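You operate a simulated robot arm through the tools that you are given. There is no shell and no other tool. Be economical: measure what you need, move in short steps, check, and stop when the job is done.

The job below is to be done with a simulated two-armed robot. You get a single attempt, and the scene is never put back.

TASK
Pick up the grey can from the top of the beige table with one hand, pass it to the other hand and put it on the shelf of the grey bench. Set down upright: grey can.

Only the result counts: the job must be done as asked and must still hold three seconds after the hand-in. Knocking over, shifting, dropping, spilling or breaking anything else fails it.

THE ROBOT
Two 7-joint arms with two-finger parallel grippers on one trunk, on a base that drives. Base frame: it is fixed to the floor where the robot stands at the start and does not move with it; the origin is under the middle of the robot, x ahead of it, y to its left, z up. Units: mm, rad, N and s.
The left shoulder is at the start at [60, 147, 543], the right one opposite. With the tool pointing down near the work surface each hand reaches from about 100 to 640 mm from the robot's upright axis, wherever it stands, measured 20 degrees to its own side. Places, roughly: shelf of the grey bench [700, 2000, 200]. Payload 3.43 kg a hand.
Tool frame (each hand has its own): the origin (TCP) lies between the finger pads and is the grasp point; the fingertips stand 30 mm ahead of it; z points along the fingers, y is the line along which they close. The gripper opens to 94 mm. The fingers are 28 mm wide and 10 mm thick; the gripper's body (50 by 96 mm) begins 55 mm behind the TCP.
Orientation is told as [roll, pitch, yaw] about the base's x, y, z axes, in that order, counted from this pose: with the fingers straight down and closing along the base's y, the tool's x points along the base's -x, its y along +y and its z along -z.

THE INTERFACE
- The arms move only by the tool apply_moves. It takes "left_deltas", "right_deltas" or both (then of equal length, played together; a hand with none holds still); each is one flat list of numbers, 7 for each row, row after row: the finger opening in mm, from 0 to 94, then the shift along the tool's x, y, z in mm, then the turn, a rotation vector about the tool's x, y, z in rad. In form: [hand, dx, dy, dz, wx, wy, wz, hand, dx, dy, dz, wx, wy, wz, ...]. A call has 1 to 8 rows; each row is the pose to reach, as a shift and turn from the pose commanded when the call began, along the tool's axes at that moment. A row lasts 0.2 s, in which the tool goes at most 50 mm and 0.15 rad; a call with a longer step from one row to the next is refused whole, and so is a gripper value outside its range. Where a pose cannot be reached the arm comes as near as it can. A force on the tool above 40 N (or 10 N above the force at the start of the call, whichever is more), or a blocked arm, ends the call early, and 0.2 s more pass. Each finger travels about 72 mm/s and halts on what it meets, pressing with about 29 N; the grip force reading is that of the motor and also rises with nothing between the fingers. The clock runs only during rows and for 0.2 s after the last one: add rows that repeat a pose to give the fingers time. It gives the time, the measured TCP pose, the force on the tool (base axes), the opening and the grip force at its end, in the units of the frame above (readings bear some noise), with the torque about the TCP (base axes, N m) and any sound that the robot's microphone picked up, and new pictures: "pictures" is both (left out), scene, wrist or none (wrist: the cameras of the hands that moved).
- Cameras (640 x 400 px; columns grow to the right, rows downward): "scene" is now at [59.8, 18.5, 1188.1]; the picture's right is [0.21, -0.98, 0.00], its down [-0.46, -0.10, -0.88] and it looks along [0.86, 0.18, -0.47] (base axes); focal length 286 px, centre (320, 200). "left" rides on the left gripper at [76, -14, -102] in its tool frame; the picture's right is [0.18, 0.98, 0.00], its down [-0.75, 0.14, -0.64] and it looks along [-0.63, 0.12, 0.77] (tool axes); focal length 243 px, centre (320, 200). "right" rides on the right gripper at [76, 14, -103] in its tool frame; the picture's right is [-0.18, 0.98, 0.00], its down [-0.75, -0.14, -0.64] and it looks along [-0.63, -0.12, 0.77] (tool axes); focal length 243 px, centre (320, 200).
- lift_body(by): slides the trunk up (or, below 0, down) by that many mm; the arms and the scene camera ride with it, the base frame stays. It gives what a move gives, with no picture.
- steer(legs): drives the robot by 1 to 6 legs, each [ahead, left, turn to the left] in mm, mm and rad, along the robot's own axes; the way and the turn of a leg run together, so that a leg with both is an arc; at most 1500 mm and 3.142 rad a leg. The arms and the cameras ride along, it lands a little off, and it stops where it bumps. It gives what a move gives, and a new picture of the scene camera.
- head_to(pan, tilt): turns the head with the scene camera to pan (to the left, within 1.501 rad either way) and tilt (down, from -0.506 to 1.204), counted from straight ahead of the robot. It gives what a move gives, and a new picture of the scene camera.
- measure_at(camera, pixels): there is no depth. For up to 12 entries [column, row, z] of the newest picture of that camera ("zoom" is the newest enlarged one), the place [x, y] in the base frame at which the ray of that pixel passes the height z, good to about 2 mm. It takes no simulated time.
- close_up(camera, box): a new picture of the part [left, top, right, bottom] of that camera's present view, enlarged. It takes no simulated time.
- sign_off(): hands the job in; it is judged then, once.

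Work in short steps. Measure before you move; look again where a grasp or a placing could have gone wrong, and mend it. You have 80 turns and 260 pictures in all, those below and enlarged ones among them. Open the grippers and draw the arms clear of the work before you hand the job in, unless the task says otherwise; then end with one line.

The tools are called as a command line: name --argument value ..., lists and objects as JSON in quotes. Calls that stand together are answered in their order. apply_moves: Moves the arms, as the interface text tells. Its arguments: {"type":"object","properties":{"left_deltas":{"type":"array"},"right_deltas":{"type":"array"},"pictures":{"type":"string","enum":["both","scene","wrist","none"]}},"required":[]} The other tools are called the same way: lift_body (by) slides the trunk up or down; steer (legs) drives the base; head_to (pan, tilt) turns the head that bears the scene camera; measure_at (camera, pixels) gives the place at which the rays of pixels pass given heights; close_up (camera, box) takes an enlarged picture of a part of a camera's view; sign_off () hands the job in.

At the start:

```text
time: 0.0
left_tool_pos: [296.5, 239.3, 1000.8]
left_tool_rot: [-0.001, 0.001, 0.001]
left_wrist_force: [0.1, 0.2, 0.8]
left_torque: [-0.01, -0.02, 0.04]
left_width: 93.9
left_grasp_force: 0.1
right_tool_pos: [311.6, -15.0, 1000.5]
right_tool_rot: [0.002, -0.002, 0.001]
right_wrist_force: [0.6, -0.3, -0.4]
right_torque: [0.0, -0.02, 0.04]
right_width: 94.2
right_grasp_force: 0.1
trunk travel left (down, up): [-250.0, 0.0]
robot x, y, heading: [-0.2, 1.4, 0.004]
head pan, tilt: [0.209, 0.489]
```

scene: 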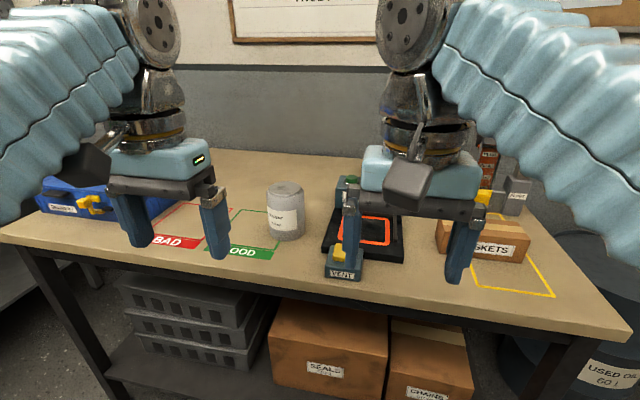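
right: 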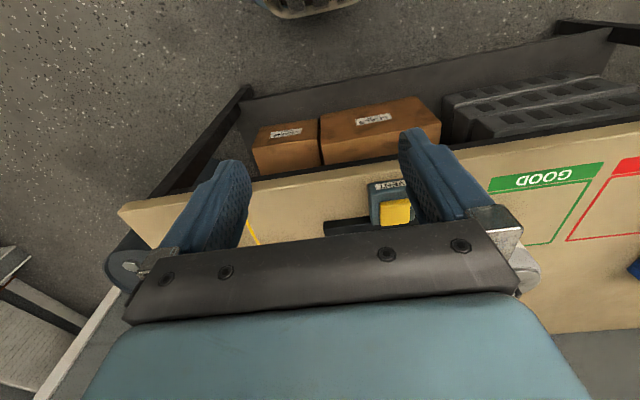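
left: 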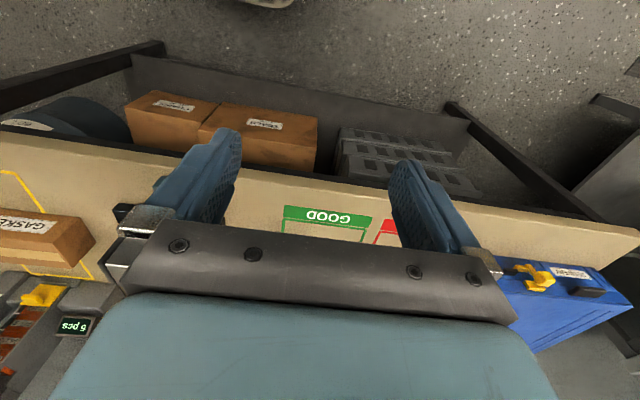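

The can stands at about (286,212) in the scene view, next to the GOOD label. I need the table height, so I triangulate a label corner from two cameras.

measure_at --camera "scene" --pixels '[[272, 259, 600], [272, 259, 700], [272, 259, 800], [286, 240, 700], [286, 240, 750], [286, 240, 800]]'

measure_at --camera "left" --pixels '[[286, 206, 600], [286, 206, 700], [286, 206, 800]]'

close_up --camera "scene" --box '[200, 150, 400, 275]'

```text
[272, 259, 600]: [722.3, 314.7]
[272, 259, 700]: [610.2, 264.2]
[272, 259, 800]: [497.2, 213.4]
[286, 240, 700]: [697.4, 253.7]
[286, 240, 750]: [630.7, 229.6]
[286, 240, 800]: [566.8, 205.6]
```

```text
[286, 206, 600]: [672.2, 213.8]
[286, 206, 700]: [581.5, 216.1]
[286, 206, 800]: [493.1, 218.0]
```

```text
3.20 times, centred on (300, 212) of scene
```

zoom: 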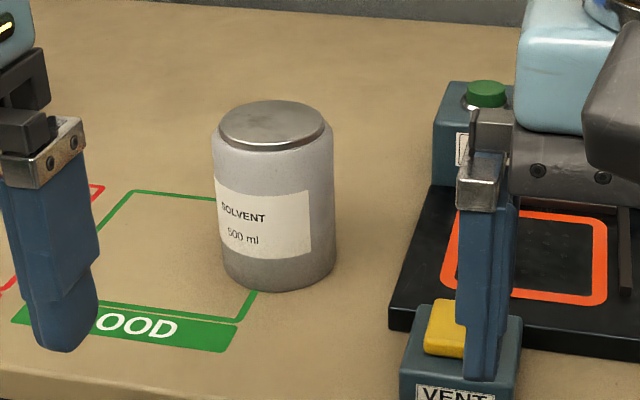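

The table is near z=798. I measure the can's base and top edges.

measure_at --camera "zoom" --pixels '[[278, 291, 798], [221, 262, 798], [336, 262, 798], [274, 126, 900], [274, 126, 920], [274, 126, 940], [218, 126, 920], [326, 126, 920], [235, 352, 798], [400, 380, 840], [505, 130, 870]]'

head_to --pan 1.3 --tilt 0.5

```text
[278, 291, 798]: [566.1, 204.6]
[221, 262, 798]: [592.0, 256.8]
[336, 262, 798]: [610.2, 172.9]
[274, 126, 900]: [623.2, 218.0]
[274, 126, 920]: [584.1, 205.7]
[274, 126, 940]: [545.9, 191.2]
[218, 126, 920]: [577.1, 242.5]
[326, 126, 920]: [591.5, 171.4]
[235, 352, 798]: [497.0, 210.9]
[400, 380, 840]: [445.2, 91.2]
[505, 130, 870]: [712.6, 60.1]
```

```text
time: 1.3
left_tool_pos: [295.8, 238.8, 1000.9]
left_tool_rot: [0.001, 0.001, 0.001]
left_wrist_force: [0.3, 0.3, 0.5]
left_torque: [-0.03, 0.0, 0.02]
left_width: 94.0
left_grasp_force: 0.0
right_tool_pos: [311.2, -16.0, 1001.6]
right_tool_rot: [0.002, -0.001, -0.001]
right_wrist_force: [0.4, -0.3, 0.0]
right_torque: [0.03, 0.01, 0.0]
right_width: 93.8
right_grasp_force: 0.1
trunk travel left (down, up): [-250.0, 0.0]
robot x, y, heading: [-1.0, 2.9, 0.001]
head pan, tilt: [1.3, 0.499]
```

scene: 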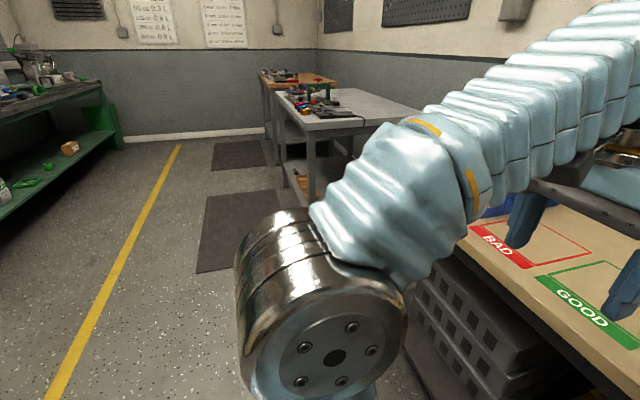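

The can is about 82 mm wide and 112 mm tall, centred near (604,213). Next I look closer at the grey bench, around (330,150).

close_up --camera "scene" --box '[230, 60, 430, 185]'

measure_at --camera "scene" --pixels '[[311, 128, 750], [276, 91, 750], [425, 112, 750], [285, 185, 200], [305, 200, 0], [180, 145, 0], [50, 395, 0]]'

```text
3.20 times, centred on (330, 122) of scene
```

zoom: 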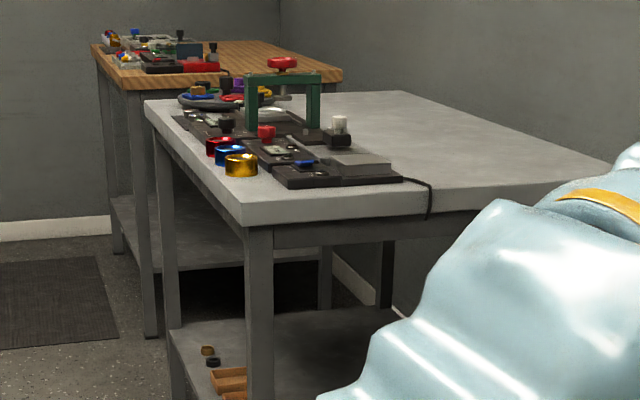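

```text
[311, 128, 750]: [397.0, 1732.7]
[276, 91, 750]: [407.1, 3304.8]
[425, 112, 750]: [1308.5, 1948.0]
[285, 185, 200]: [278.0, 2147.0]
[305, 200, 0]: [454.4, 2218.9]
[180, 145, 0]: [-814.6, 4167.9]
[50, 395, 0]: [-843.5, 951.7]
```

Plan: the left hand takes the can from the top, the right hand takes it low, and the right hand sets it on the front of the shelf. First I look down to see how much room there is between the base and the table.

head_to --pan 0.0 --tilt 1.1

```text
time: 2.8
left_tool_pos: [296.3, 239.9, 1000.2]
left_tool_rot: [-0.001, 0.001, 0.0]
left_wrist_force: [-0.6, -0.4, -0.1]
left_torque: [0.0, 0.0, -0.01]
left_width: 94.1
left_grasp_force: 0.0
right_tool_pos: [311.8, -14.2, 1001.6]
right_tool_rot: [0.003, -0.001, 0.001]
right_wrist_force: [-0.6, 0.1, -0.5]
right_torque: [0.02, 0.02, -0.01]
right_width: 94.0
right_grasp_force: 0.1
trunk travel left (down, up): [-250.0, 0.0]
robot x, y, heading: [-1.6, 1.3, 0.004]
head pan, tilt: [0.0, 1.1]
```

scene: 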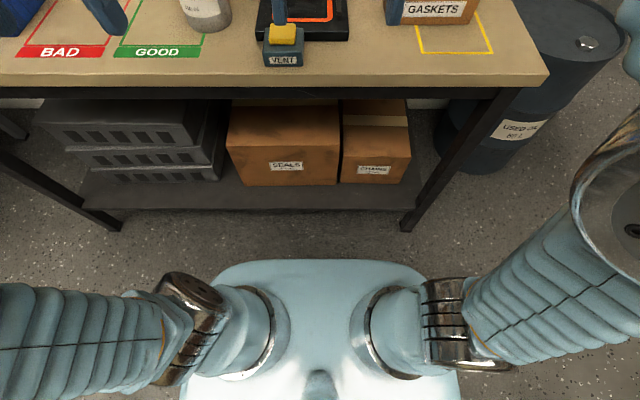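

measure_at --camera "scene" --pixels '[[300, 78, 798], [220, 208, 200], [120, 228, 0], [405, 230, 0], [320, 262, 540], [320, 262, 300], [120, 55, 798], [200, 58, 798]]'

```text
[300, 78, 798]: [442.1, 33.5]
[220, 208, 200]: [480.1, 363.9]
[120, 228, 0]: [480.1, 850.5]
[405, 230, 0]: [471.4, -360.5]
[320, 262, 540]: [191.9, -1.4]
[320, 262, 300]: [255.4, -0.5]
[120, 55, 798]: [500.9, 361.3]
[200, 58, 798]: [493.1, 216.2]
```

The body front is at x≈250 at most and the table edge is at 442, so I drive 100 mm ahead to bring the can well within reach.

steer --legs '[[100, 0, 0]]'

head_to --pan 0.2 --tilt 0.7

```text
time: 4.0
left_tool_pos: [397.5, 240.1, 1001.2]
left_tool_rot: [-0.001, -0.002, 0.001]
left_wrist_force: [0.3, 0.4, -0.5]
left_torque: [-0.01, -0.03, -0.01]
left_width: 94.0
left_grasp_force: 0.0
right_tool_pos: [412.0, -15.5, 1000.0]
right_tool_rot: [0.002, -0.003, -0.002]
right_wrist_force: [-0.6, -0.3, -1.0]
right_torque: [0.0, -0.02, -0.03]
right_width: 94.2
right_grasp_force: 0.1
trunk travel left (down, up): [-250.0, 0.0]
robot x, y, heading: [99.1, 0.6, 0.001]
head pan, tilt: [0.0, 1.1]
```

scene: 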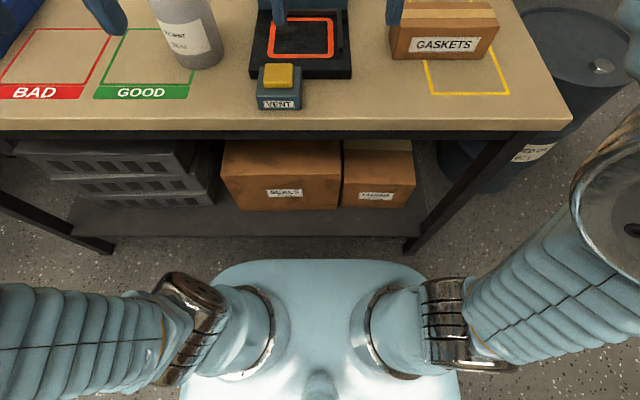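

```text
time: 4.8
left_tool_pos: [397.9, 239.9, 1000.2]
left_tool_rot: [0.0, -0.001, -0.002]
left_wrist_force: [-0.3, 0.0, -0.2]
left_torque: [0.05, 0.04, -0.01]
left_width: 94.2
left_grasp_force: 0.1
right_tool_pos: [412.4, -15.4, 1000.3]
right_tool_rot: [0.001, -0.002, 0.0]
right_wrist_force: [0.1, 0.5, 0.4]
right_torque: [0.02, 0.01, -0.01]
right_width: 93.9
right_grasp_force: 0.1
trunk travel left (down, up): [-250.0, 0.0]
robot x, y, heading: [98.2, -3.5, -0.0]
head pan, tilt: [0.201, 0.7]
```

scene: 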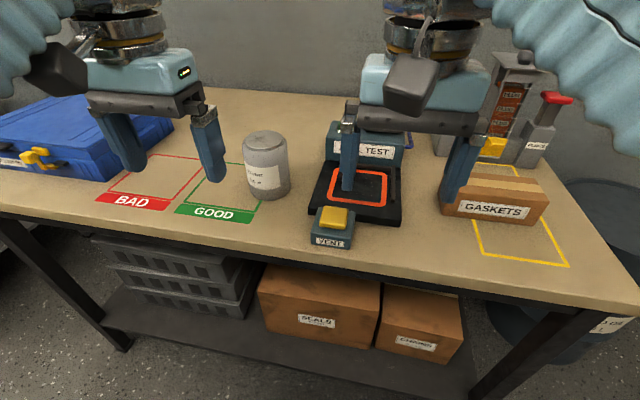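

Clear. I move the left hand near the can, staying high, so its wrist camera can see the can top.

apply_moves --left_deltas '[94, -40, -9, 0, 0, 0, 0, 94, -80, -18, 0, 0, 0, 0, 94, -120, -27, 0, 0, 0, 0, 94, -120, -27, 0, 0, 0, 0]' --pictures "both"

```text
time: 5.8
left_tool_pos: [507.3, 214.4, 996.5]
left_tool_rot: [0.003, -0.007, 0.0]
left_wrist_force: [-0.5, 0.2, 0.0]
left_torque: [0.02, -0.01, 0.04]
left_width: 94.0
left_grasp_force: 0.1
left hand out of reach, approached as far as the arm can: row 3, 4
right_tool_pos: [412.3, -15.3, 999.8]
right_tool_rot: [0.004, 0.0, -0.001]
right_wrist_force: [0.9, 0.3, -0.8]
right_torque: [0.05, -0.01, 0.0]
right_width: 94.4
right_grasp_force: 0.1
trunk travel left (down, up): [-250.0, 0.0]
robot x, y, heading: [102.1, 1.1, -0.002]
head pan, tilt: [0.201, 0.7]
```

scene: 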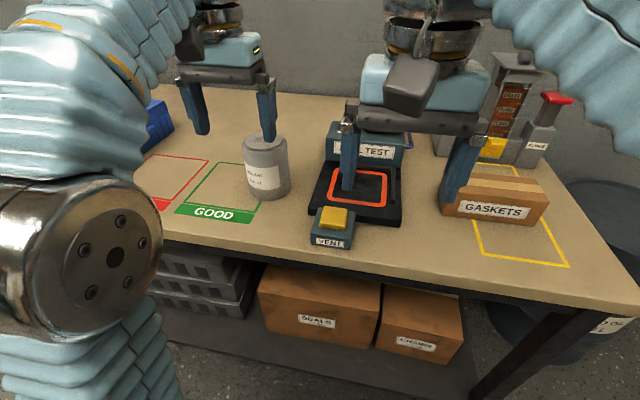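
left: 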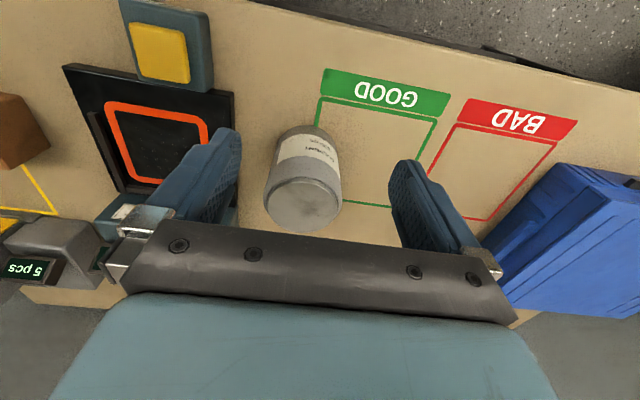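

The left arm ran out of reach at this height, and the can is still about 100 mm further. The table edge at 442 leaves room, so I drive 70 mm more with the hands high.

steer --legs '[[70, 0, 0]]'

close_up --camera "left" --box '[160, 60, 480, 260]'

```text
time: 6.8
left_tool_pos: [576.3, 213.9, 996.6]
left_tool_rot: [0.004, -0.009, 0.002]
left_wrist_force: [-0.1, -0.7, 0.0]
left_torque: [-0.01, 0.03, 0.02]
left_width: 94.1
left_grasp_force: 0.0
right_tool_pos: [482.9, -16.0, 1000.9]
right_tool_rot: [0.002, -0.004, 0.0]
right_wrist_force: [-0.5, 0.5, -0.5]
right_torque: [0.0, -0.02, 0.03]
right_width: 93.9
right_grasp_force: 0.1
trunk travel left (down, up): [-250.0, 0.0]
robot x, y, heading: [170.9, 0.9, 0.002]
head pan, tilt: [0.201, 0.7]
```

scene: 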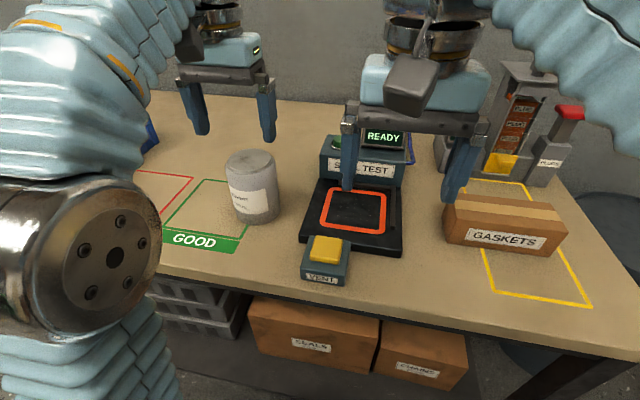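

```text
2.00 times, centred on (320, 160) of left
```

zoom: 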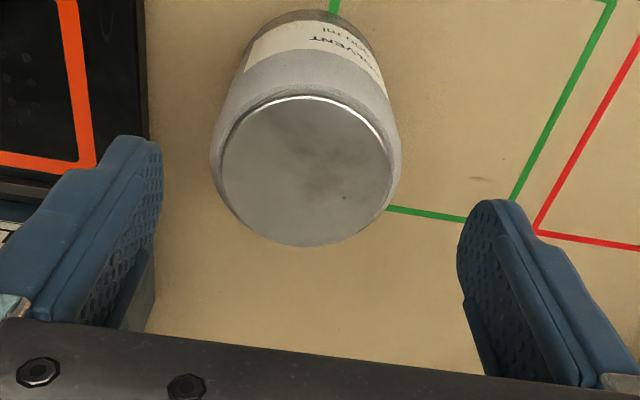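

I measure the can's lid edges from this view, and from the scene view.

measure_at --camera "zoom" --pixels '[[221, 168, 905], [391, 168, 905], [306, 97, 905], [306, 247, 905], [221, 168, 920], [391, 168, 920], [306, 97, 920], [306, 247, 920], [211, 155, 905], [402, 155, 905]]'

close_up --camera "scene" --box '[190, 140, 318, 220]'

```text
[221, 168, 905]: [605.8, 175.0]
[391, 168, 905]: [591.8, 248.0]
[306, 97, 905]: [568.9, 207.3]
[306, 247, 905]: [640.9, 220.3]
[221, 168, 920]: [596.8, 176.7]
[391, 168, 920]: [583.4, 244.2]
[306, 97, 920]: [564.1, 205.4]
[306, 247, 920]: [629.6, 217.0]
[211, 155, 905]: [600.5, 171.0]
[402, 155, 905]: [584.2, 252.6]
```

```text
5.00 times, centred on (254, 180) of scene
```

zoom: 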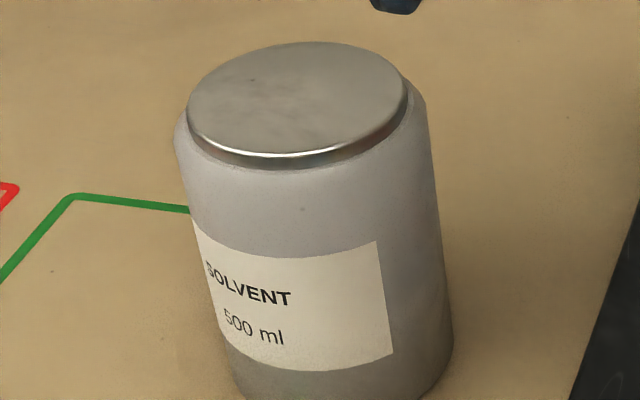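

measure_at --camera "zoom" --pixels '[[187, 105, 905], [406, 95, 905], [303, 42, 905], [262, 158, 905], [187, 105, 920], [406, 95, 920], [303, 42, 920], [262, 158, 920]]'

```text
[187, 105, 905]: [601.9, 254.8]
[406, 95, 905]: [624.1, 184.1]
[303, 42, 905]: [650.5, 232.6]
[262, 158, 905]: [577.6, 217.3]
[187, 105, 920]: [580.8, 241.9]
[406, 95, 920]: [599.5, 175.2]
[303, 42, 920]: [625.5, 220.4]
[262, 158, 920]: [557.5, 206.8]
```

Both views agree: the lid centre is about (599.5, 211) with the top at z≈915.5, the body is about 78 mm wide and the can about 117 mm tall. I move over it and down part-way.

apply_moves --left_deltas '[94, -6, -1, 18, 0, 0, 0, 94, -12, -2, 36, 0, 0, 0, 94, -12, -2, 36, 0, 0, 0]' --pictures "wrist"

```text
time: 7.6
left_tool_pos: [588.6, 213.7, 959.7]
left_tool_rot: [0.003, -0.008, 0.003]
left_wrist_force: [-0.3, 0.3, 0.2]
left_torque: [0.0, -0.03, -0.01]
left_width: 94.1
left_grasp_force: 0.0
right_tool_pos: [483.3, -15.7, 1000.5]
right_tool_rot: [0.002, -0.002, 0.002]
right_wrist_force: [-0.4, -0.6, -0.4]
right_torque: [-0.02, 0.01, 0.0]
right_width: 94.2
right_grasp_force: 0.1
trunk travel left (down, up): [-250.0, 0.0]
robot x, y, heading: [170.5, -3.6, -0.002]
head pan, tilt: [0.201, 0.7]
```

left: 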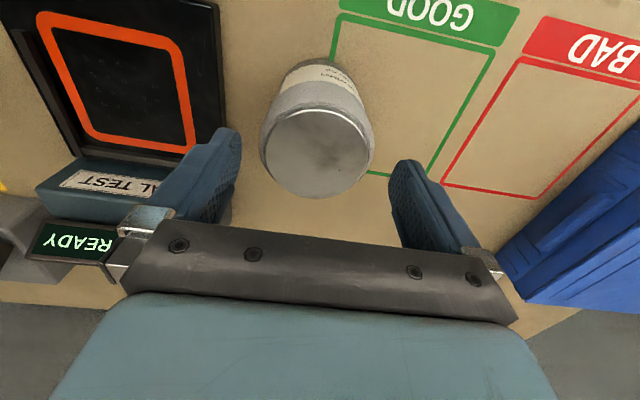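

close_up --camera "left" --box '[200, 80, 440, 230]'

measure_at --camera "left" --pixels '[[265, 150, 915.5], [370, 150, 915.5], [316, 110, 915.5], [318, 198, 915.5], [260, 148, 903], [374, 148, 903]]'

```text
2.67 times, centred on (320, 155) of left
```

zoom: 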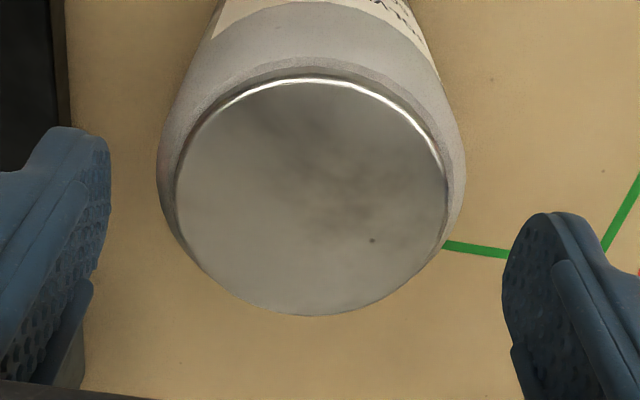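

```text
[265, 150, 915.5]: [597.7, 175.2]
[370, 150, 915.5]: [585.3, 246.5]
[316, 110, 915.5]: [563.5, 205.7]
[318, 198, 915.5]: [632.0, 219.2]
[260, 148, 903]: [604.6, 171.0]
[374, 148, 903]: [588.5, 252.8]
```

The lid centre is confirmed at about (598.5, 211.5). I align and lower the open fingers around the can.

apply_moves --left_deltas '[94, -10, -2, 10, 0, 0, 0, 94, -10, -2, 25, 0, 0, 0, 94, -10, -2, 43, 0, 0, 0, 94, -10, -2, 61, 0, 0, 0, 94, -10, -2, 61, 0, 0, 0]' --pictures "both"

```text
time: 8.8
left_tool_pos: [599.4, 209.3, 898.9]
left_tool_rot: [0.005, -0.007, 0.001]
left_wrist_force: [0.6, 0.7, -0.2]
left_torque: [-0.02, -0.03, 0.02]
left_width: 94.1
left_grasp_force: 0.0
right_tool_pos: [482.2, -15.1, 1001.1]
right_tool_rot: [0.004, -0.002, -0.001]
right_wrist_force: [0.3, 0.1, -0.3]
right_torque: [-0.03, -0.03, -0.01]
right_width: 94.2
right_grasp_force: 0.1
trunk travel left (down, up): [-250.0, 0.0]
robot x, y, heading: [167.3, 0.9, 0.0]
head pan, tilt: [0.201, 0.7]
```

scene: 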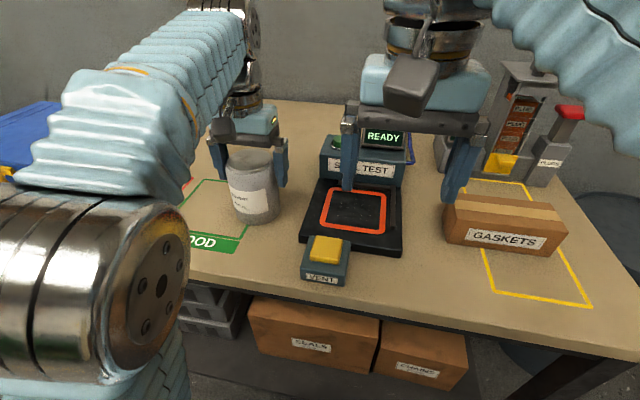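
left: 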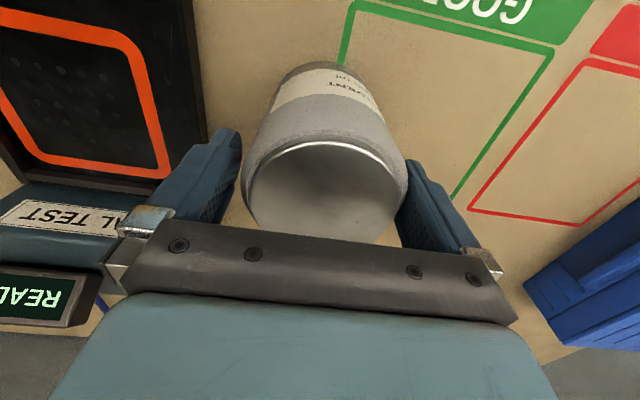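

The can sits between the fingers with no contact. I close and give the fingers time.

apply_moves --left_deltas '[80, 0, 2, 0, 0, 0, 0, 60, 0, 2, 0, 0, 0, 0, 60, 0, 2, 0, 0, 0, 0, 60, 0, 2, 0, 0, 0, 0]' --pictures "wrist"

```text
time: 9.8
left_tool_pos: [600.3, 212.6, 898.1]
left_tool_rot: [0.002, -0.006, 0.002]
left_wrist_force: [0.1, -1.6, -0.2]
left_torque: [-0.22, -0.02, -0.02]
left_width: 85.1
left_grasp_force: 29.2
right_tool_pos: [482.1, -16.4, 999.9]
right_tool_rot: [0.003, -0.002, -0.001]
right_wrist_force: [0.3, 1.2, -1.1]
right_torque: [-0.01, 0.0, 0.01]
right_width: 94.2
right_grasp_force: 0.0
trunk travel left (down, up): [-250.0, 0.0]
robot x, y, heading: [170.7, -1.2, 0.0]
head pan, tilt: [0.201, 0.7]
```

left: 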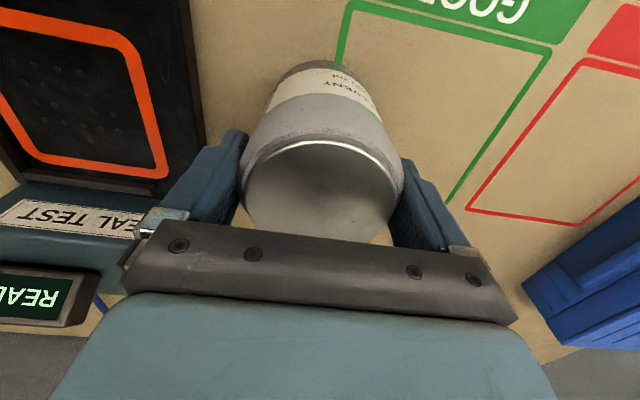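

Gripped at a width of 85 mm with 29 N. I lift straight up.

apply_moves --left_deltas '[60, 0, 0, -10, 0, 0, 0, 60, 0, 0, -30, 0, 0, 0, 60, 0, 0, -50, 0, 0, 0, 60, 0, 0, -50, 0, 0, 0]' --pictures "both"

```text
time: 10.8
left_tool_pos: [600.5, 213.0, 949.3]
left_tool_rot: [0.004, -0.006, 0.003]
left_wrist_force: [0.0, 0.5, -6.5]
left_torque: [-0.01, -0.02, -0.01]
left_width: 84.7
left_grasp_force: 28.7
right_tool_pos: [482.8, -13.8, 1001.0]
right_tool_rot: [0.001, 0.0, 0.001]
right_wrist_force: [-0.6, -0.1, 0.7]
right_torque: [0.01, 0.01, 0.02]
right_width: 94.2
right_grasp_force: 0.1
trunk travel left (down, up): [-250.0, 0.0]
robot x, y, heading: [168.8, 2.5, 0.0]
head pan, tilt: [0.201, 0.7]
```

scene: 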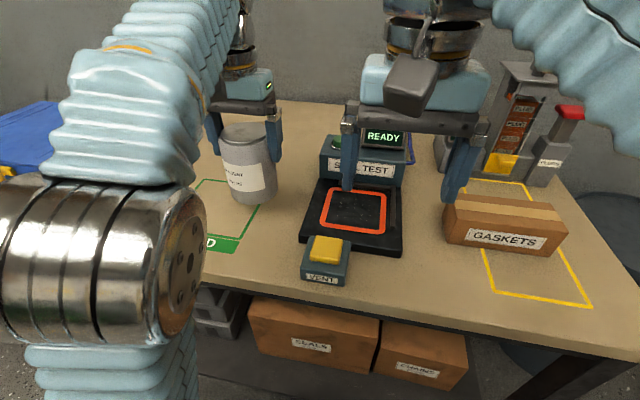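
left: 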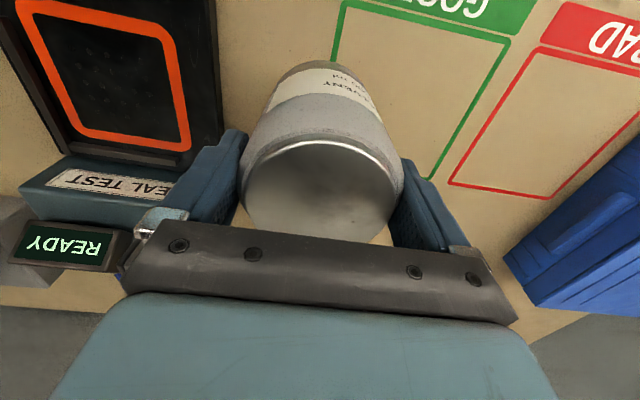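

The lift holds, with about 6.5 N of weight on the hand. I back away from the table so the hand-over can happen over open floor.

steer --legs '[[-250, 0, 0]]'

```text
time: 12.7
left_tool_pos: [347.1, 213.5, 948.9]
left_tool_rot: [0.003, -0.006, 0.003]
left_wrist_force: [0.3, 0.5, -4.8]
left_torque: [0.03, 0.0, 0.0]
left_width: 84.8
left_grasp_force: 29.0
right_tool_pos: [230.3, -15.1, 1000.7]
right_tool_rot: [0.002, -0.002, 0.002]
right_wrist_force: [0.5, 0.0, -0.3]
right_torque: [0.02, -0.02, 0.03]
right_width: 94.0
right_grasp_force: 0.1
trunk travel left (down, up): [-250.0, 0.0]
robot x, y, heading: [-81.7, 0.2, 0.001]
head pan, tilt: [0.201, 0.7]
```

scene: 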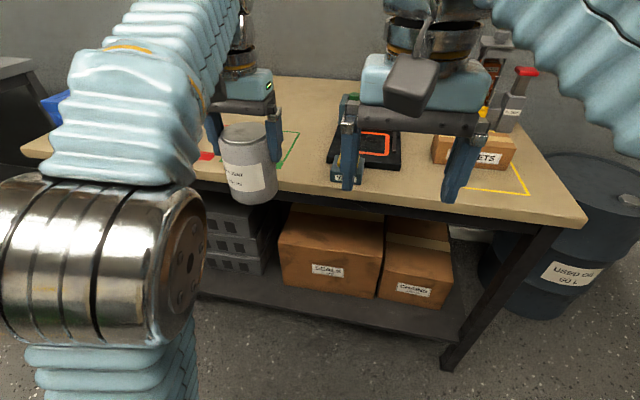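

Stable. I back off another 100 mm for room, then pitch the right hand to about 25° below horizontal as the hand-over pre-pose.

steer --legs '[[-100, 0, 0]]'

apply_moves --right_deltas '[94, -6, 9.4, 13.5, 0, -0.1417, 0, 94, -12, 18.8, 27, 0, -0.2835, 0, 94, -18, 28, 40.5, 0, -0.4252, 0, 94, -24, 37.5, 54, 0, -0.567, 0, 94, -30, 47, 67.5, 0, -0.7087, 0, 94, -36, 56, 81, 0, -0.8505, 0, 94, -42, 65.6, 94.5, 0, -0.9922, 0, 94, -48, 75, 108, 0, -1.134, 0]' --pictures "both"

```text
time: 13.8
left_tool_pos: [247.0, 213.5, 947.7]
left_tool_rot: [0.002, -0.006, 0.003]
left_wrist_force: [0.3, 0.3, -5.3]
left_torque: [-0.03, 0.04, 0.01]
left_width: 84.7
left_grasp_force: 29.2
right_tool_pos: [131.3, -14.6, 999.7]
right_tool_rot: [0.003, -0.002, 0.005]
right_wrist_force: [0.2, 0.2, 0.2]
right_torque: [-0.01, 0.04, -0.02]
right_width: 94.0
right_grasp_force: 0.1
trunk travel left (down, up): [-250.0, 0.0]
robot x, y, heading: [-179.0, -4.0, 0.004]
head pan, tilt: [0.201, 0.7]
```

scene: 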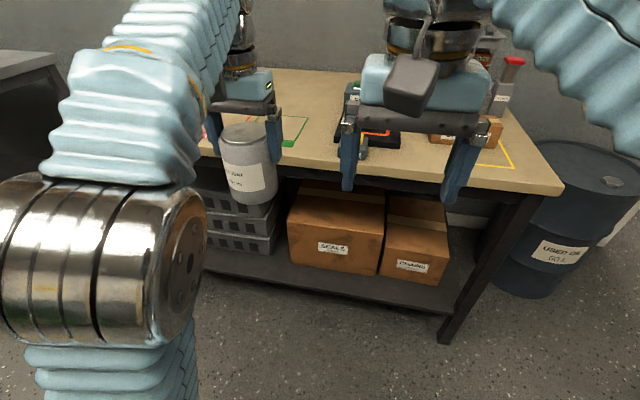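

```text
time: 15.6
left_tool_pos: [247.3, 213.8, 949.2]
left_tool_rot: [0.004, -0.005, 0.003]
left_wrist_force: [-0.1, -1.0, -5.0]
left_torque: [0.03, 0.05, 0.03]
left_width: 85.0
left_grasp_force: 29.5
right_tool_pos: [180.2, 60.2, 894.5]
right_tool_rot: [0.005, -1.137, -0.001]
right_wrist_force: [1.1, -0.1, -0.4]
right_torque: [-0.01, -0.01, -0.02]
right_width: 93.9
right_grasp_force: 0.0
trunk travel left (down, up): [-250.0, 0.0]
robot x, y, heading: [-180.5, -1.2, 0.006]
head pan, tilt: [0.201, 0.7]
```

scene: 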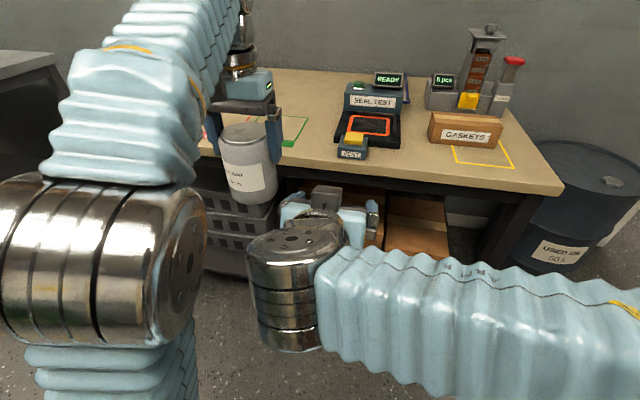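
right: 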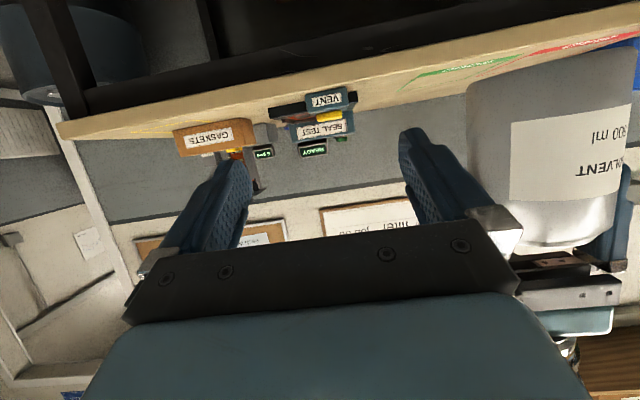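

The right hand is in place at (180,60,894), pitch −1.137. I now bring the can in front of it with the left hand: forward first, then sideways, to about (300,60,903).

apply_moves --left_deltas '[60, -30, 0, 0, 0, 0, 0, 60, -53, -10, 8, 0, 0, 0, 60, -53, -40, 18, 0, 0, 0, 60, -53, -75, 30, 0, 0, 0, 60, -53, -115, 40, 0, 0, 0, 60, -53, -154, 46, 0, 0, 0, 60, -53, -154, 46, 0, 0, 0]' --pictures "both"

close_up --camera "right" --box '[120, 0, 600, 300]'

```text
time: 16.9
left_tool_pos: [292.6, 140.5, 943.2]
left_tool_rot: [-0.153, -0.054, 0.054]
left_wrist_force: [-0.9, -0.1, -5.2]
left_torque: [0.06, 0.03, 0.03]
left_width: 84.8
left_grasp_force: 29.4
right_tool_pos: [176.8, 53.4, 895.7]
right_tool_rot: [0.03, -1.14, -0.017]
right_wrist_force: [0.2, -0.1, 1.1]
right_torque: [0.0, -0.01, -0.01]
right_width: 94.2
right_grasp_force: 0.0
trunk travel left (down, up): [-250.0, 0.0]
robot x, y, heading: [-177.5, -5.4, 0.003]
head pan, tilt: [0.201, 0.7]
stopped in row 6 (left hand): the arm was blocked; the commanded pose is now the measured one
```

scene: 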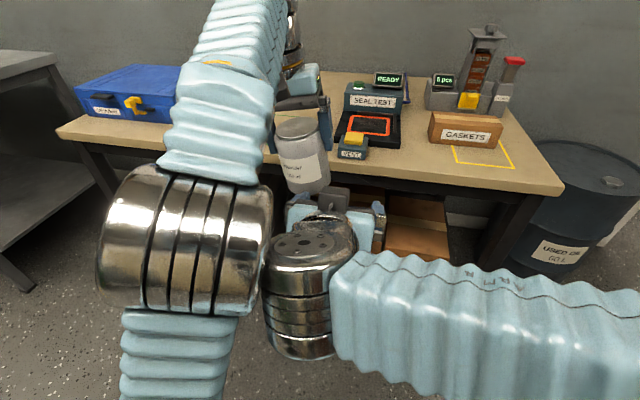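
left: 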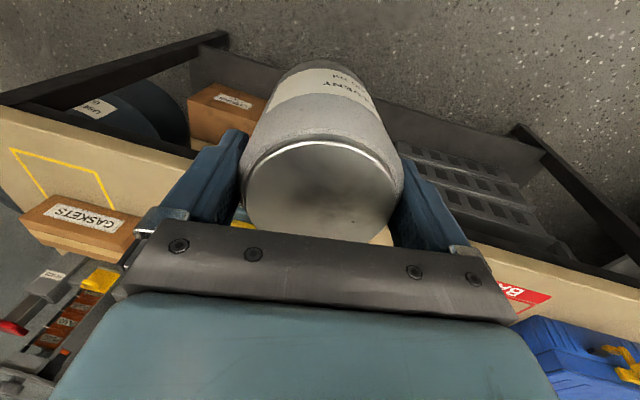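

```text
1.33 times, centred on (360, 150) of right
```

zoom: 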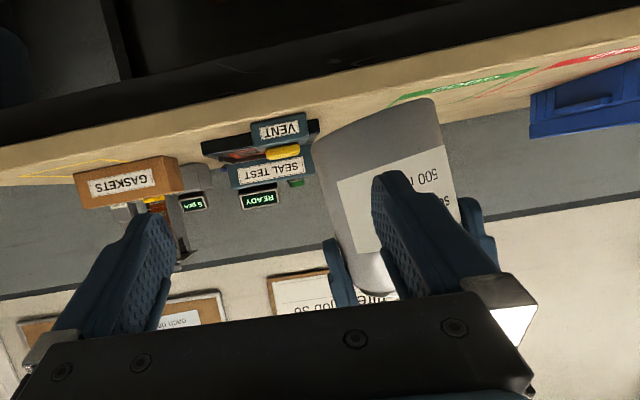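

The left elbow touched the right wrist. The can is still held, gripped at 29 N. I move the right hand sideways and yaw it 45° to the left so its wrist comes in from the right side.

apply_moves --right_deltas '[94, 0, -30, 0, 0, 0, 0, 94, -6, -60, -3, -0.1187, 0, -0.0554, 94, -12, -60, -6, -0.2373, 0, -0.1108, 94, -18, -60, -9, -0.356, 0, -0.1662, 94, -24, -60, -12, -0.4747, 0, -0.2216, 94, -30, -60, -15, -0.5934, 0, -0.277, 94, -36, -60, -17, -0.712, 0, -0.3324]' --pictures "scene"

```text
time: 18.5
left_tool_pos: [292.8, 138.2, 942.8]
left_tool_rot: [-0.149, -0.056, 0.053]
left_wrist_force: [0.2, 0.0, -5.1]
left_torque: [0.01, 0.0, 0.01]
left_width: 85.1
left_grasp_force: 28.9
right_tool_pos: [175.3, -7.1, 935.8]
right_tool_rot: [0.015, -1.148, 0.784]
right_wrist_force: [-0.6, -0.1, -1.4]
right_torque: [0.0, -0.01, 0.0]
right_width: 94.2
right_grasp_force: 0.0
trunk travel left (down, up): [-250.0, 0.0]
robot x, y, heading: [-177.8, -2.7, 0.001]
head pan, tilt: [0.201, 0.7]
```

scene: 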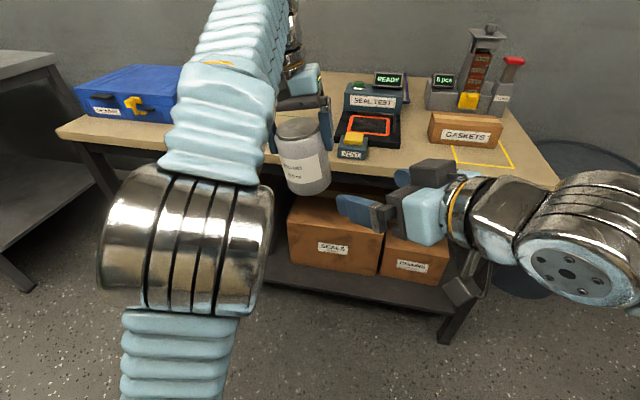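

The right side is clear now. I level the left hand, which tilted 0.15 rad at the contact, and bring the can to about (300,130).

apply_moves --left_deltas '[60, -2, -2, 0, -0.05, 0.019, 0.018, 60, -4, -4, 0, -0.1, 0.038, 0.035, 60, -7, -8, 0, -0.149, 0.056, 0.053, 60, -7, -8, 0, -0.149, 0.056, 0.053]' --pictures "both"

close_up --camera "right" --box '[0, 0, 640, 400]'

```text
time: 19.5
left_tool_pos: [299.2, 131.8, 944.5]
left_tool_rot: [-0.001, -0.003, -0.007]
left_wrist_force: [0.0, 0.5, -6.4]
left_torque: [-0.02, 0.0, 0.0]
left_width: 84.9
left_grasp_force: 28.9
right_tool_pos: [176.0, -7.2, 936.0]
right_tool_rot: [0.012, -1.147, 0.787]
right_wrist_force: [0.7, -0.5, 0.6]
right_torque: [0.04, 0.01, -0.03]
right_width: 94.2
right_grasp_force: 0.1
trunk travel left (down, up): [-250.0, 0.0]
robot x, y, heading: [-179.9, 0.9, 0.004]
head pan, tilt: [0.201, 0.7]
```

scene: 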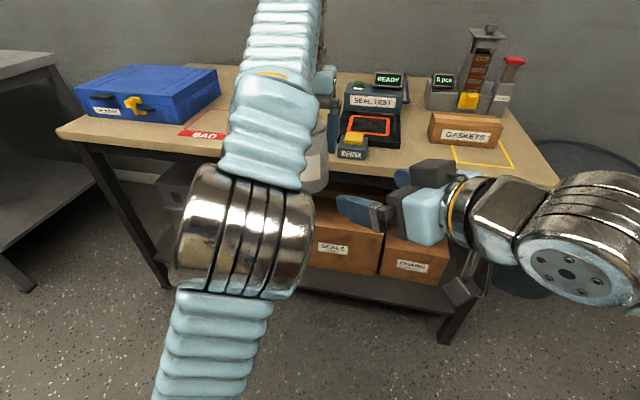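
left: 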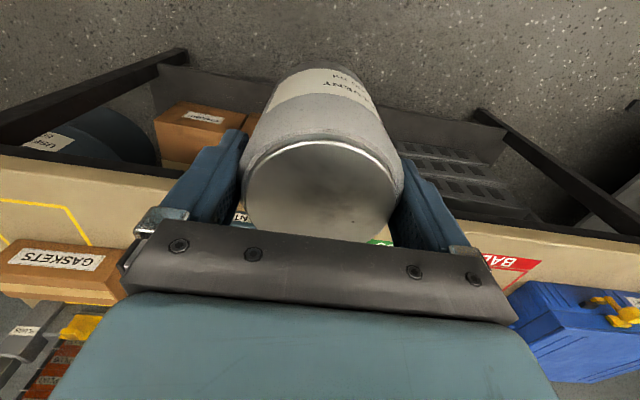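

```text
1.00 times, centred on (320, 200) of right (not enlarged: the box is as wide or as high as the picture)
```

zoom: 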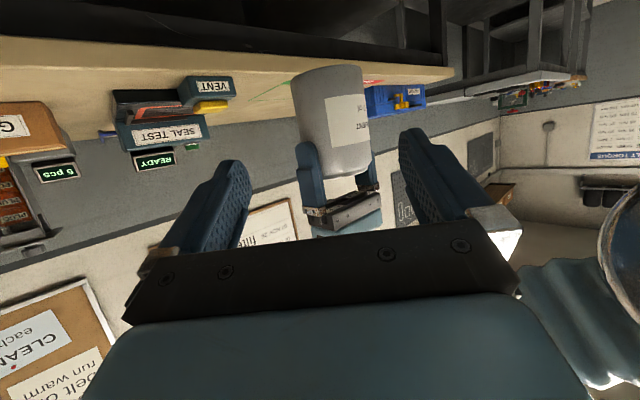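

The can is visible between the right fingers, near (335,120) in the right view. I align the right hand to the approach line, about 110 mm short of the grasp.

apply_moves --right_deltas '[94, -13, 4, 30, 0, 0, 0, 94, -25.7, 8.7, 60, 0, 0, 0, 94, -25.7, 8.7, 60, 0, 0, 0]' --pictures "both"

```text
time: 20.3
left_tool_pos: [300.0, 130.7, 943.4]
left_tool_rot: [-0.002, -0.003, -0.002]
left_wrist_force: [0.4, 1.1, -5.7]
left_torque: [-0.01, 0.0, -0.02]
left_width: 84.8
left_grasp_force: 29.4
right_tool_pos: [215.7, 44.8, 933.8]
right_tool_rot: [0.012, -1.145, 0.787]
right_wrist_force: [0.7, -0.6, 0.4]
right_torque: [0.0, 0.01, 0.03]
right_width: 94.0
right_grasp_force: 0.0
trunk travel left (down, up): [-250.0, 0.0]
robot x, y, heading: [-181.4, -0.4, 0.001]
head pan, tilt: [0.201, 0.7]
```

scene: 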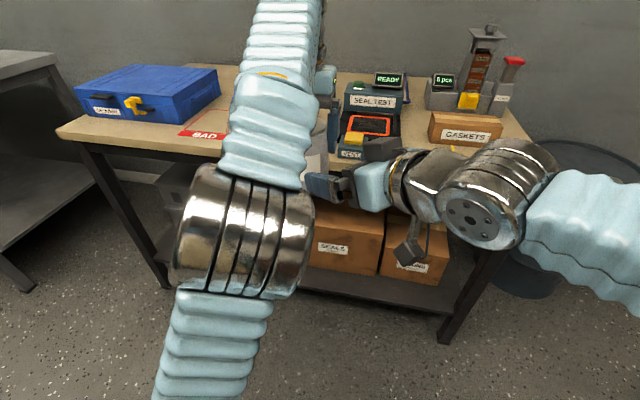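
right: 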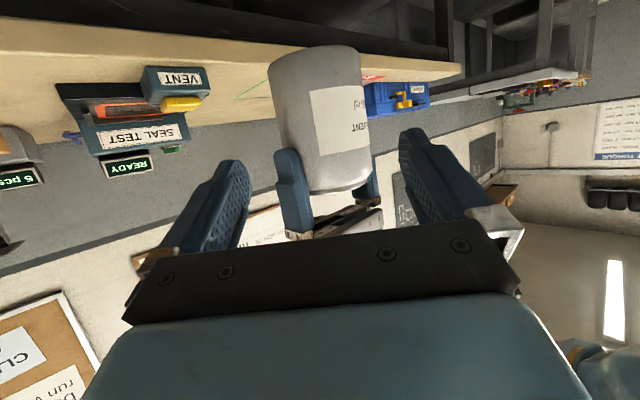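

measure_at --camera "right" --pixels '[[277, 105, 880], [366, 105, 880], [274, 92, 865], [365, 92, 865], [277, 105, 885], [366, 105, 885]]'

```text
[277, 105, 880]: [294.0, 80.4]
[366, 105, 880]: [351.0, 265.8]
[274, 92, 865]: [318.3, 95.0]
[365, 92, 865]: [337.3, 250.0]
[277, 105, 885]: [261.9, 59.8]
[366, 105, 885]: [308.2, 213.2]
```

Ray bearings put the can within about 2 mm of the approach line. I go 75 mm in and check.

apply_moves --right_deltas '[94, 0, 1, 25, 0, 0, 0, 94, 0, 1, 50, 0, 0, 0, 94, 0, 1, 75, 0, 0, 0, 94, 0, 1, 75, 0, 0, 0]' --pictures "both"

```text
time: 21.3
left_tool_pos: [301.2, 131.2, 943.8]
left_tool_rot: [-0.002, -0.004, -0.004]
left_wrist_force: [0.3, 1.7, -5.7]
left_torque: [0.03, -0.02, -0.02]
left_width: 84.9
left_grasp_force: 29.2
right_tool_pos: [262.8, 95.8, 904.0]
right_tool_rot: [0.014, -1.147, 0.786]
right_wrist_force: [0.1, 0.3, 0.3]
right_torque: [-0.02, 0.03, 0.01]
right_width: 94.1
right_grasp_force: 0.1
trunk travel left (down, up): [-250.0, 0.0]
robot x, y, heading: [-177.1, -0.7, 0.005]
head pan, tilt: [0.201, 0.7]
```

scene: 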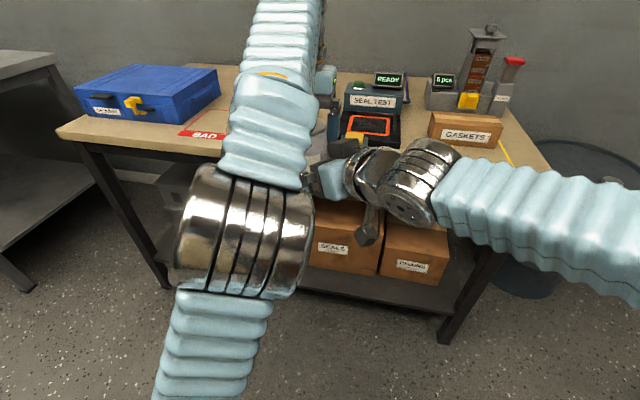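
right: 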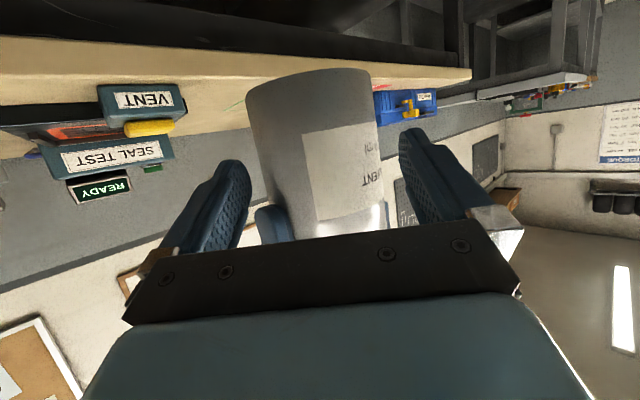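

No contact, and the can is centred between the fingers. I go the last 35 mm.

apply_moves --right_deltas '[94, 0, -1, 12, 0, 0, 0, 94, 0, -1, 24, 0, 0, 0, 94, 0, -1, 35, 0, 0, 0, 94, 0, -1, 35, 0, 0, 0]' --pictures "both"

```text
time: 22.3
left_tool_pos: [299.1, 130.8, 944.6]
left_tool_rot: [0.0, -0.003, -0.002]
left_wrist_force: [0.3, 0.4, -5.9]
left_torque: [-0.04, 0.0, -0.01]
left_width: 85.0
left_grasp_force: 29.2
right_tool_pos: [285.5, 118.3, 888.1]
right_tool_rot: [0.012, -1.148, 0.788]
right_wrist_force: [-0.4, -0.1, 0.6]
right_torque: [-0.01, 0.02, -0.01]
right_width: 93.9
right_grasp_force: 0.1
trunk travel left (down, up): [-250.0, 0.0]
robot x, y, heading: [-179.2, -6.1, 0.003]
head pan, tilt: [0.201, 0.7]
```

scene: 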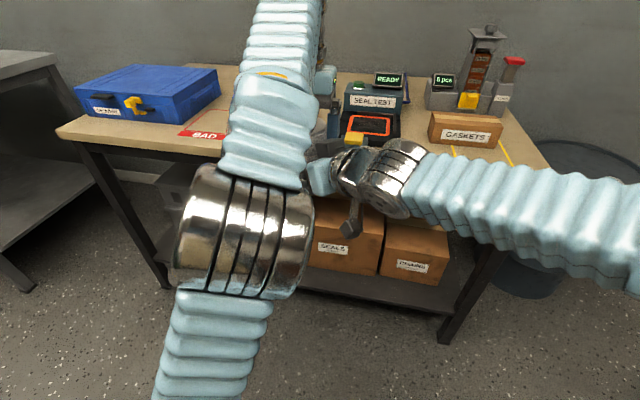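
right: 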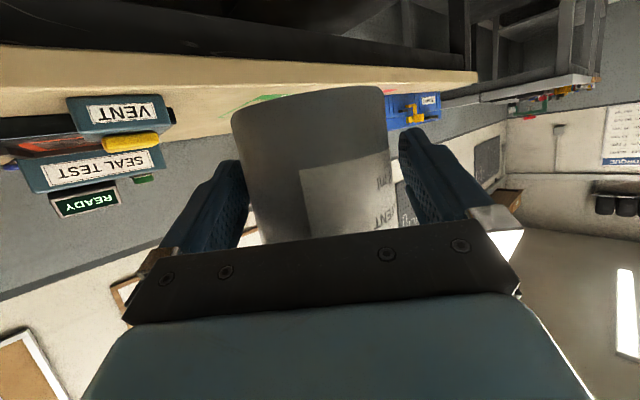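

The right hand is in place at (285,118,888) without contact. I close the right gripper on the lower part of the can.

apply_moves --right_deltas '[80, 0, 0, 0, 0, 0, 0, 60, 0, 0, 0, 0, 0, 0, 60, 0, 0, 0, 0, 0, 0, 60, 0, 0, 0, 0, 0, 0]' --pictures "wrist"

```text
time: 23.3
left_tool_pos: [299.3, 131.9, 943.1]
left_tool_rot: [0.002, -0.003, -0.003]
left_wrist_force: [-10.8, 4.9, -5.2]
left_torque: [0.3, 0.65, -0.03]
left_width: 84.7
left_grasp_force: 29.2
right_tool_pos: [285.9, 119.0, 888.6]
right_tool_rot: [0.011, -1.147, 0.786]
right_wrist_force: [11.7, -6.4, -0.3]
right_torque: [0.02, 0.02, -0.2]
right_width: 83.2
right_grasp_force: 28.9
trunk travel left (down, up): [-250.0, 0.0]
robot x, y, heading: [-184.2, -3.6, 0.005]
head pan, tilt: [0.201, 0.7]
```

right: 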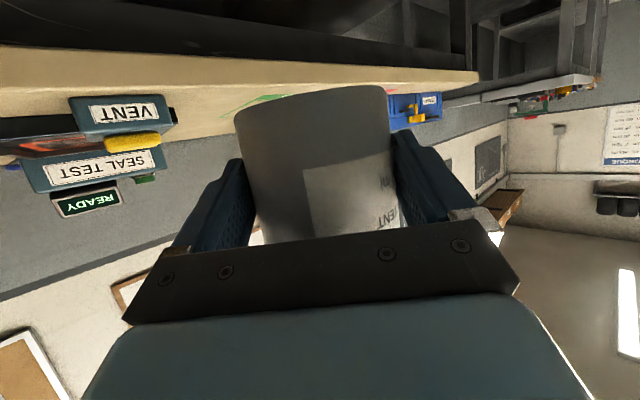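

Gripped at 83 mm. There is a 12 N side load because the hand is slightly off centre, so I shift the right hand about 1.5 mm along −y of its tool to relax it.

apply_moves --right_deltas '[60, 0, -1.5, 0, 0, 0, 0, 60, 0, -1.5, 0, 0, 0, 0]' --pictures "none"

```text
time: 23.9
left_tool_pos: [298.9, 130.1, 944.2]
left_tool_rot: [-0.001, -0.002, -0.003]
left_wrist_force: [-6.2, 4.5, -2.8]
left_torque: [0.11, 0.66, 0.18]
left_width: 84.7
left_grasp_force: 29.2
right_tool_pos: [286.4, 116.7, 888.3]
right_tool_rot: [0.012, -1.146, 0.786]
right_wrist_force: [7.0, -3.9, 0.2]
right_torque: [0.09, -0.2, -0.36]
right_width: 83.1
right_grasp_force: 29.5
trunk travel left (down, up): [-250.0, 0.0]
robot x, y, heading: [-181.7, -0.5, 0.006]
head pan, tilt: [0.201, 0.7]
```

apply_moves --right_deltas '[60, 0, -1.5, 0, 0, 0, 0, 60, 0, -1.5, 0, 0, 0, 0]' --pictures "none"

```text
time: 24.5
left_tool_pos: [300.2, 131.1, 944.7]
left_tool_rot: [-0.003, -0.004, -0.007]
left_wrist_force: [4.3, -1.5, 0.2]
left_torque: [-0.01, 0.29, 0.48]
left_width: 84.9
left_grasp_force: 29.0
right_tool_pos: [287.8, 117.5, 889.3]
right_tool_rot: [0.012, -1.149, 0.791]
right_wrist_force: [-4.5, 0.7, 0.8]
right_torque: [-0.12, -0.52, -0.46]
right_width: 83.2
right_grasp_force: 29.3
trunk travel left (down, up): [-250.0, 0.0]
robot x, y, heading: [-179.7, -0.3, 0.002]
head pan, tilt: [0.201, 0.7]
```

The load is now small, so I open the left hand while both hold still.

apply_moves --left_deltas '[90, 0, 0, 0, 0, 0, 0, 94, 0, 0, 0, 0, 0, 0, 94, 0, 0, 0, 0, 0, 0]' --right_deltas '[60, 0, 0, 0, 0, 0, 0, 60, 0, 0, 0, 0, 0, 0, 60, 0, 0, 0, 0, 0, 0]' --pictures "both"

```text
time: 25.3
left_tool_pos: [300.1, 131.3, 944.5]
left_tool_rot: [-0.001, -0.004, -0.006]
left_wrist_force: [0.2, -0.3, -0.5]
left_torque: [0.02, 0.03, 0.0]
left_width: 94.0
left_grasp_force: 0.0
right_tool_pos: [287.4, 116.8, 889.6]
right_tool_rot: [0.012, -1.148, 0.787]
right_wrist_force: [-0.6, 0.2, 0.3]
right_torque: [-0.07, 0.07, -0.03]
right_width: 83.1
right_grasp_force: 29.3
trunk travel left (down, up): [-250.0, 0.0]
robot x, y, heading: [-178.9, 1.6, 0.003]
head pan, tilt: [0.201, 0.7]
```

scene: 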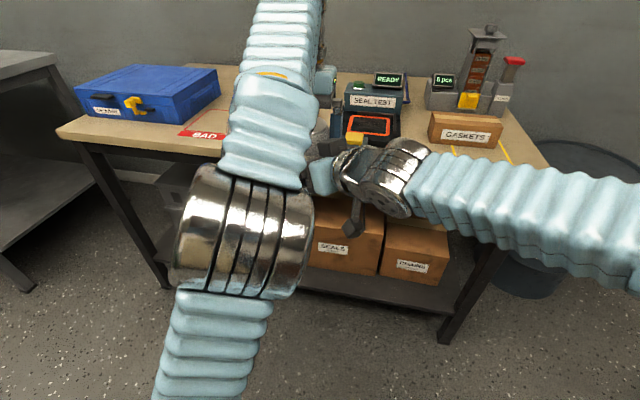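
right: 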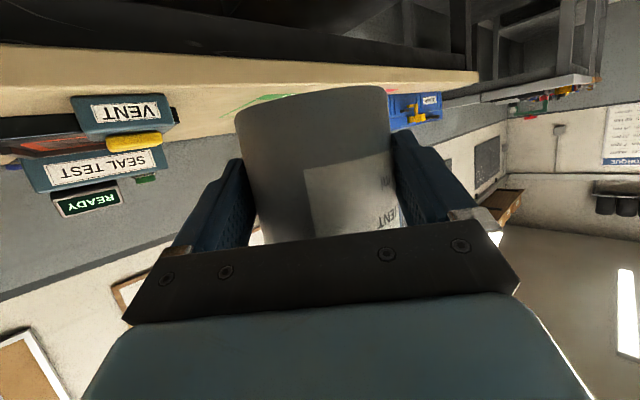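
left: 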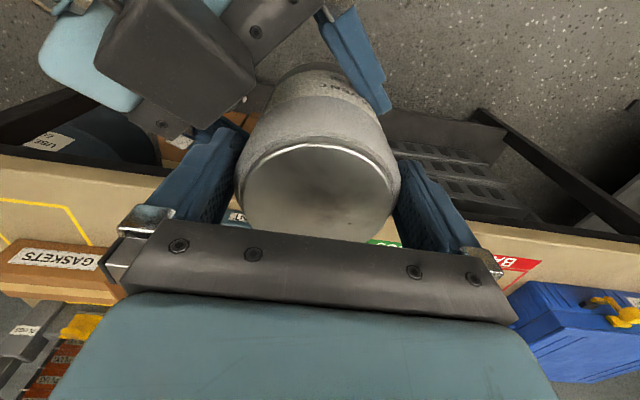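

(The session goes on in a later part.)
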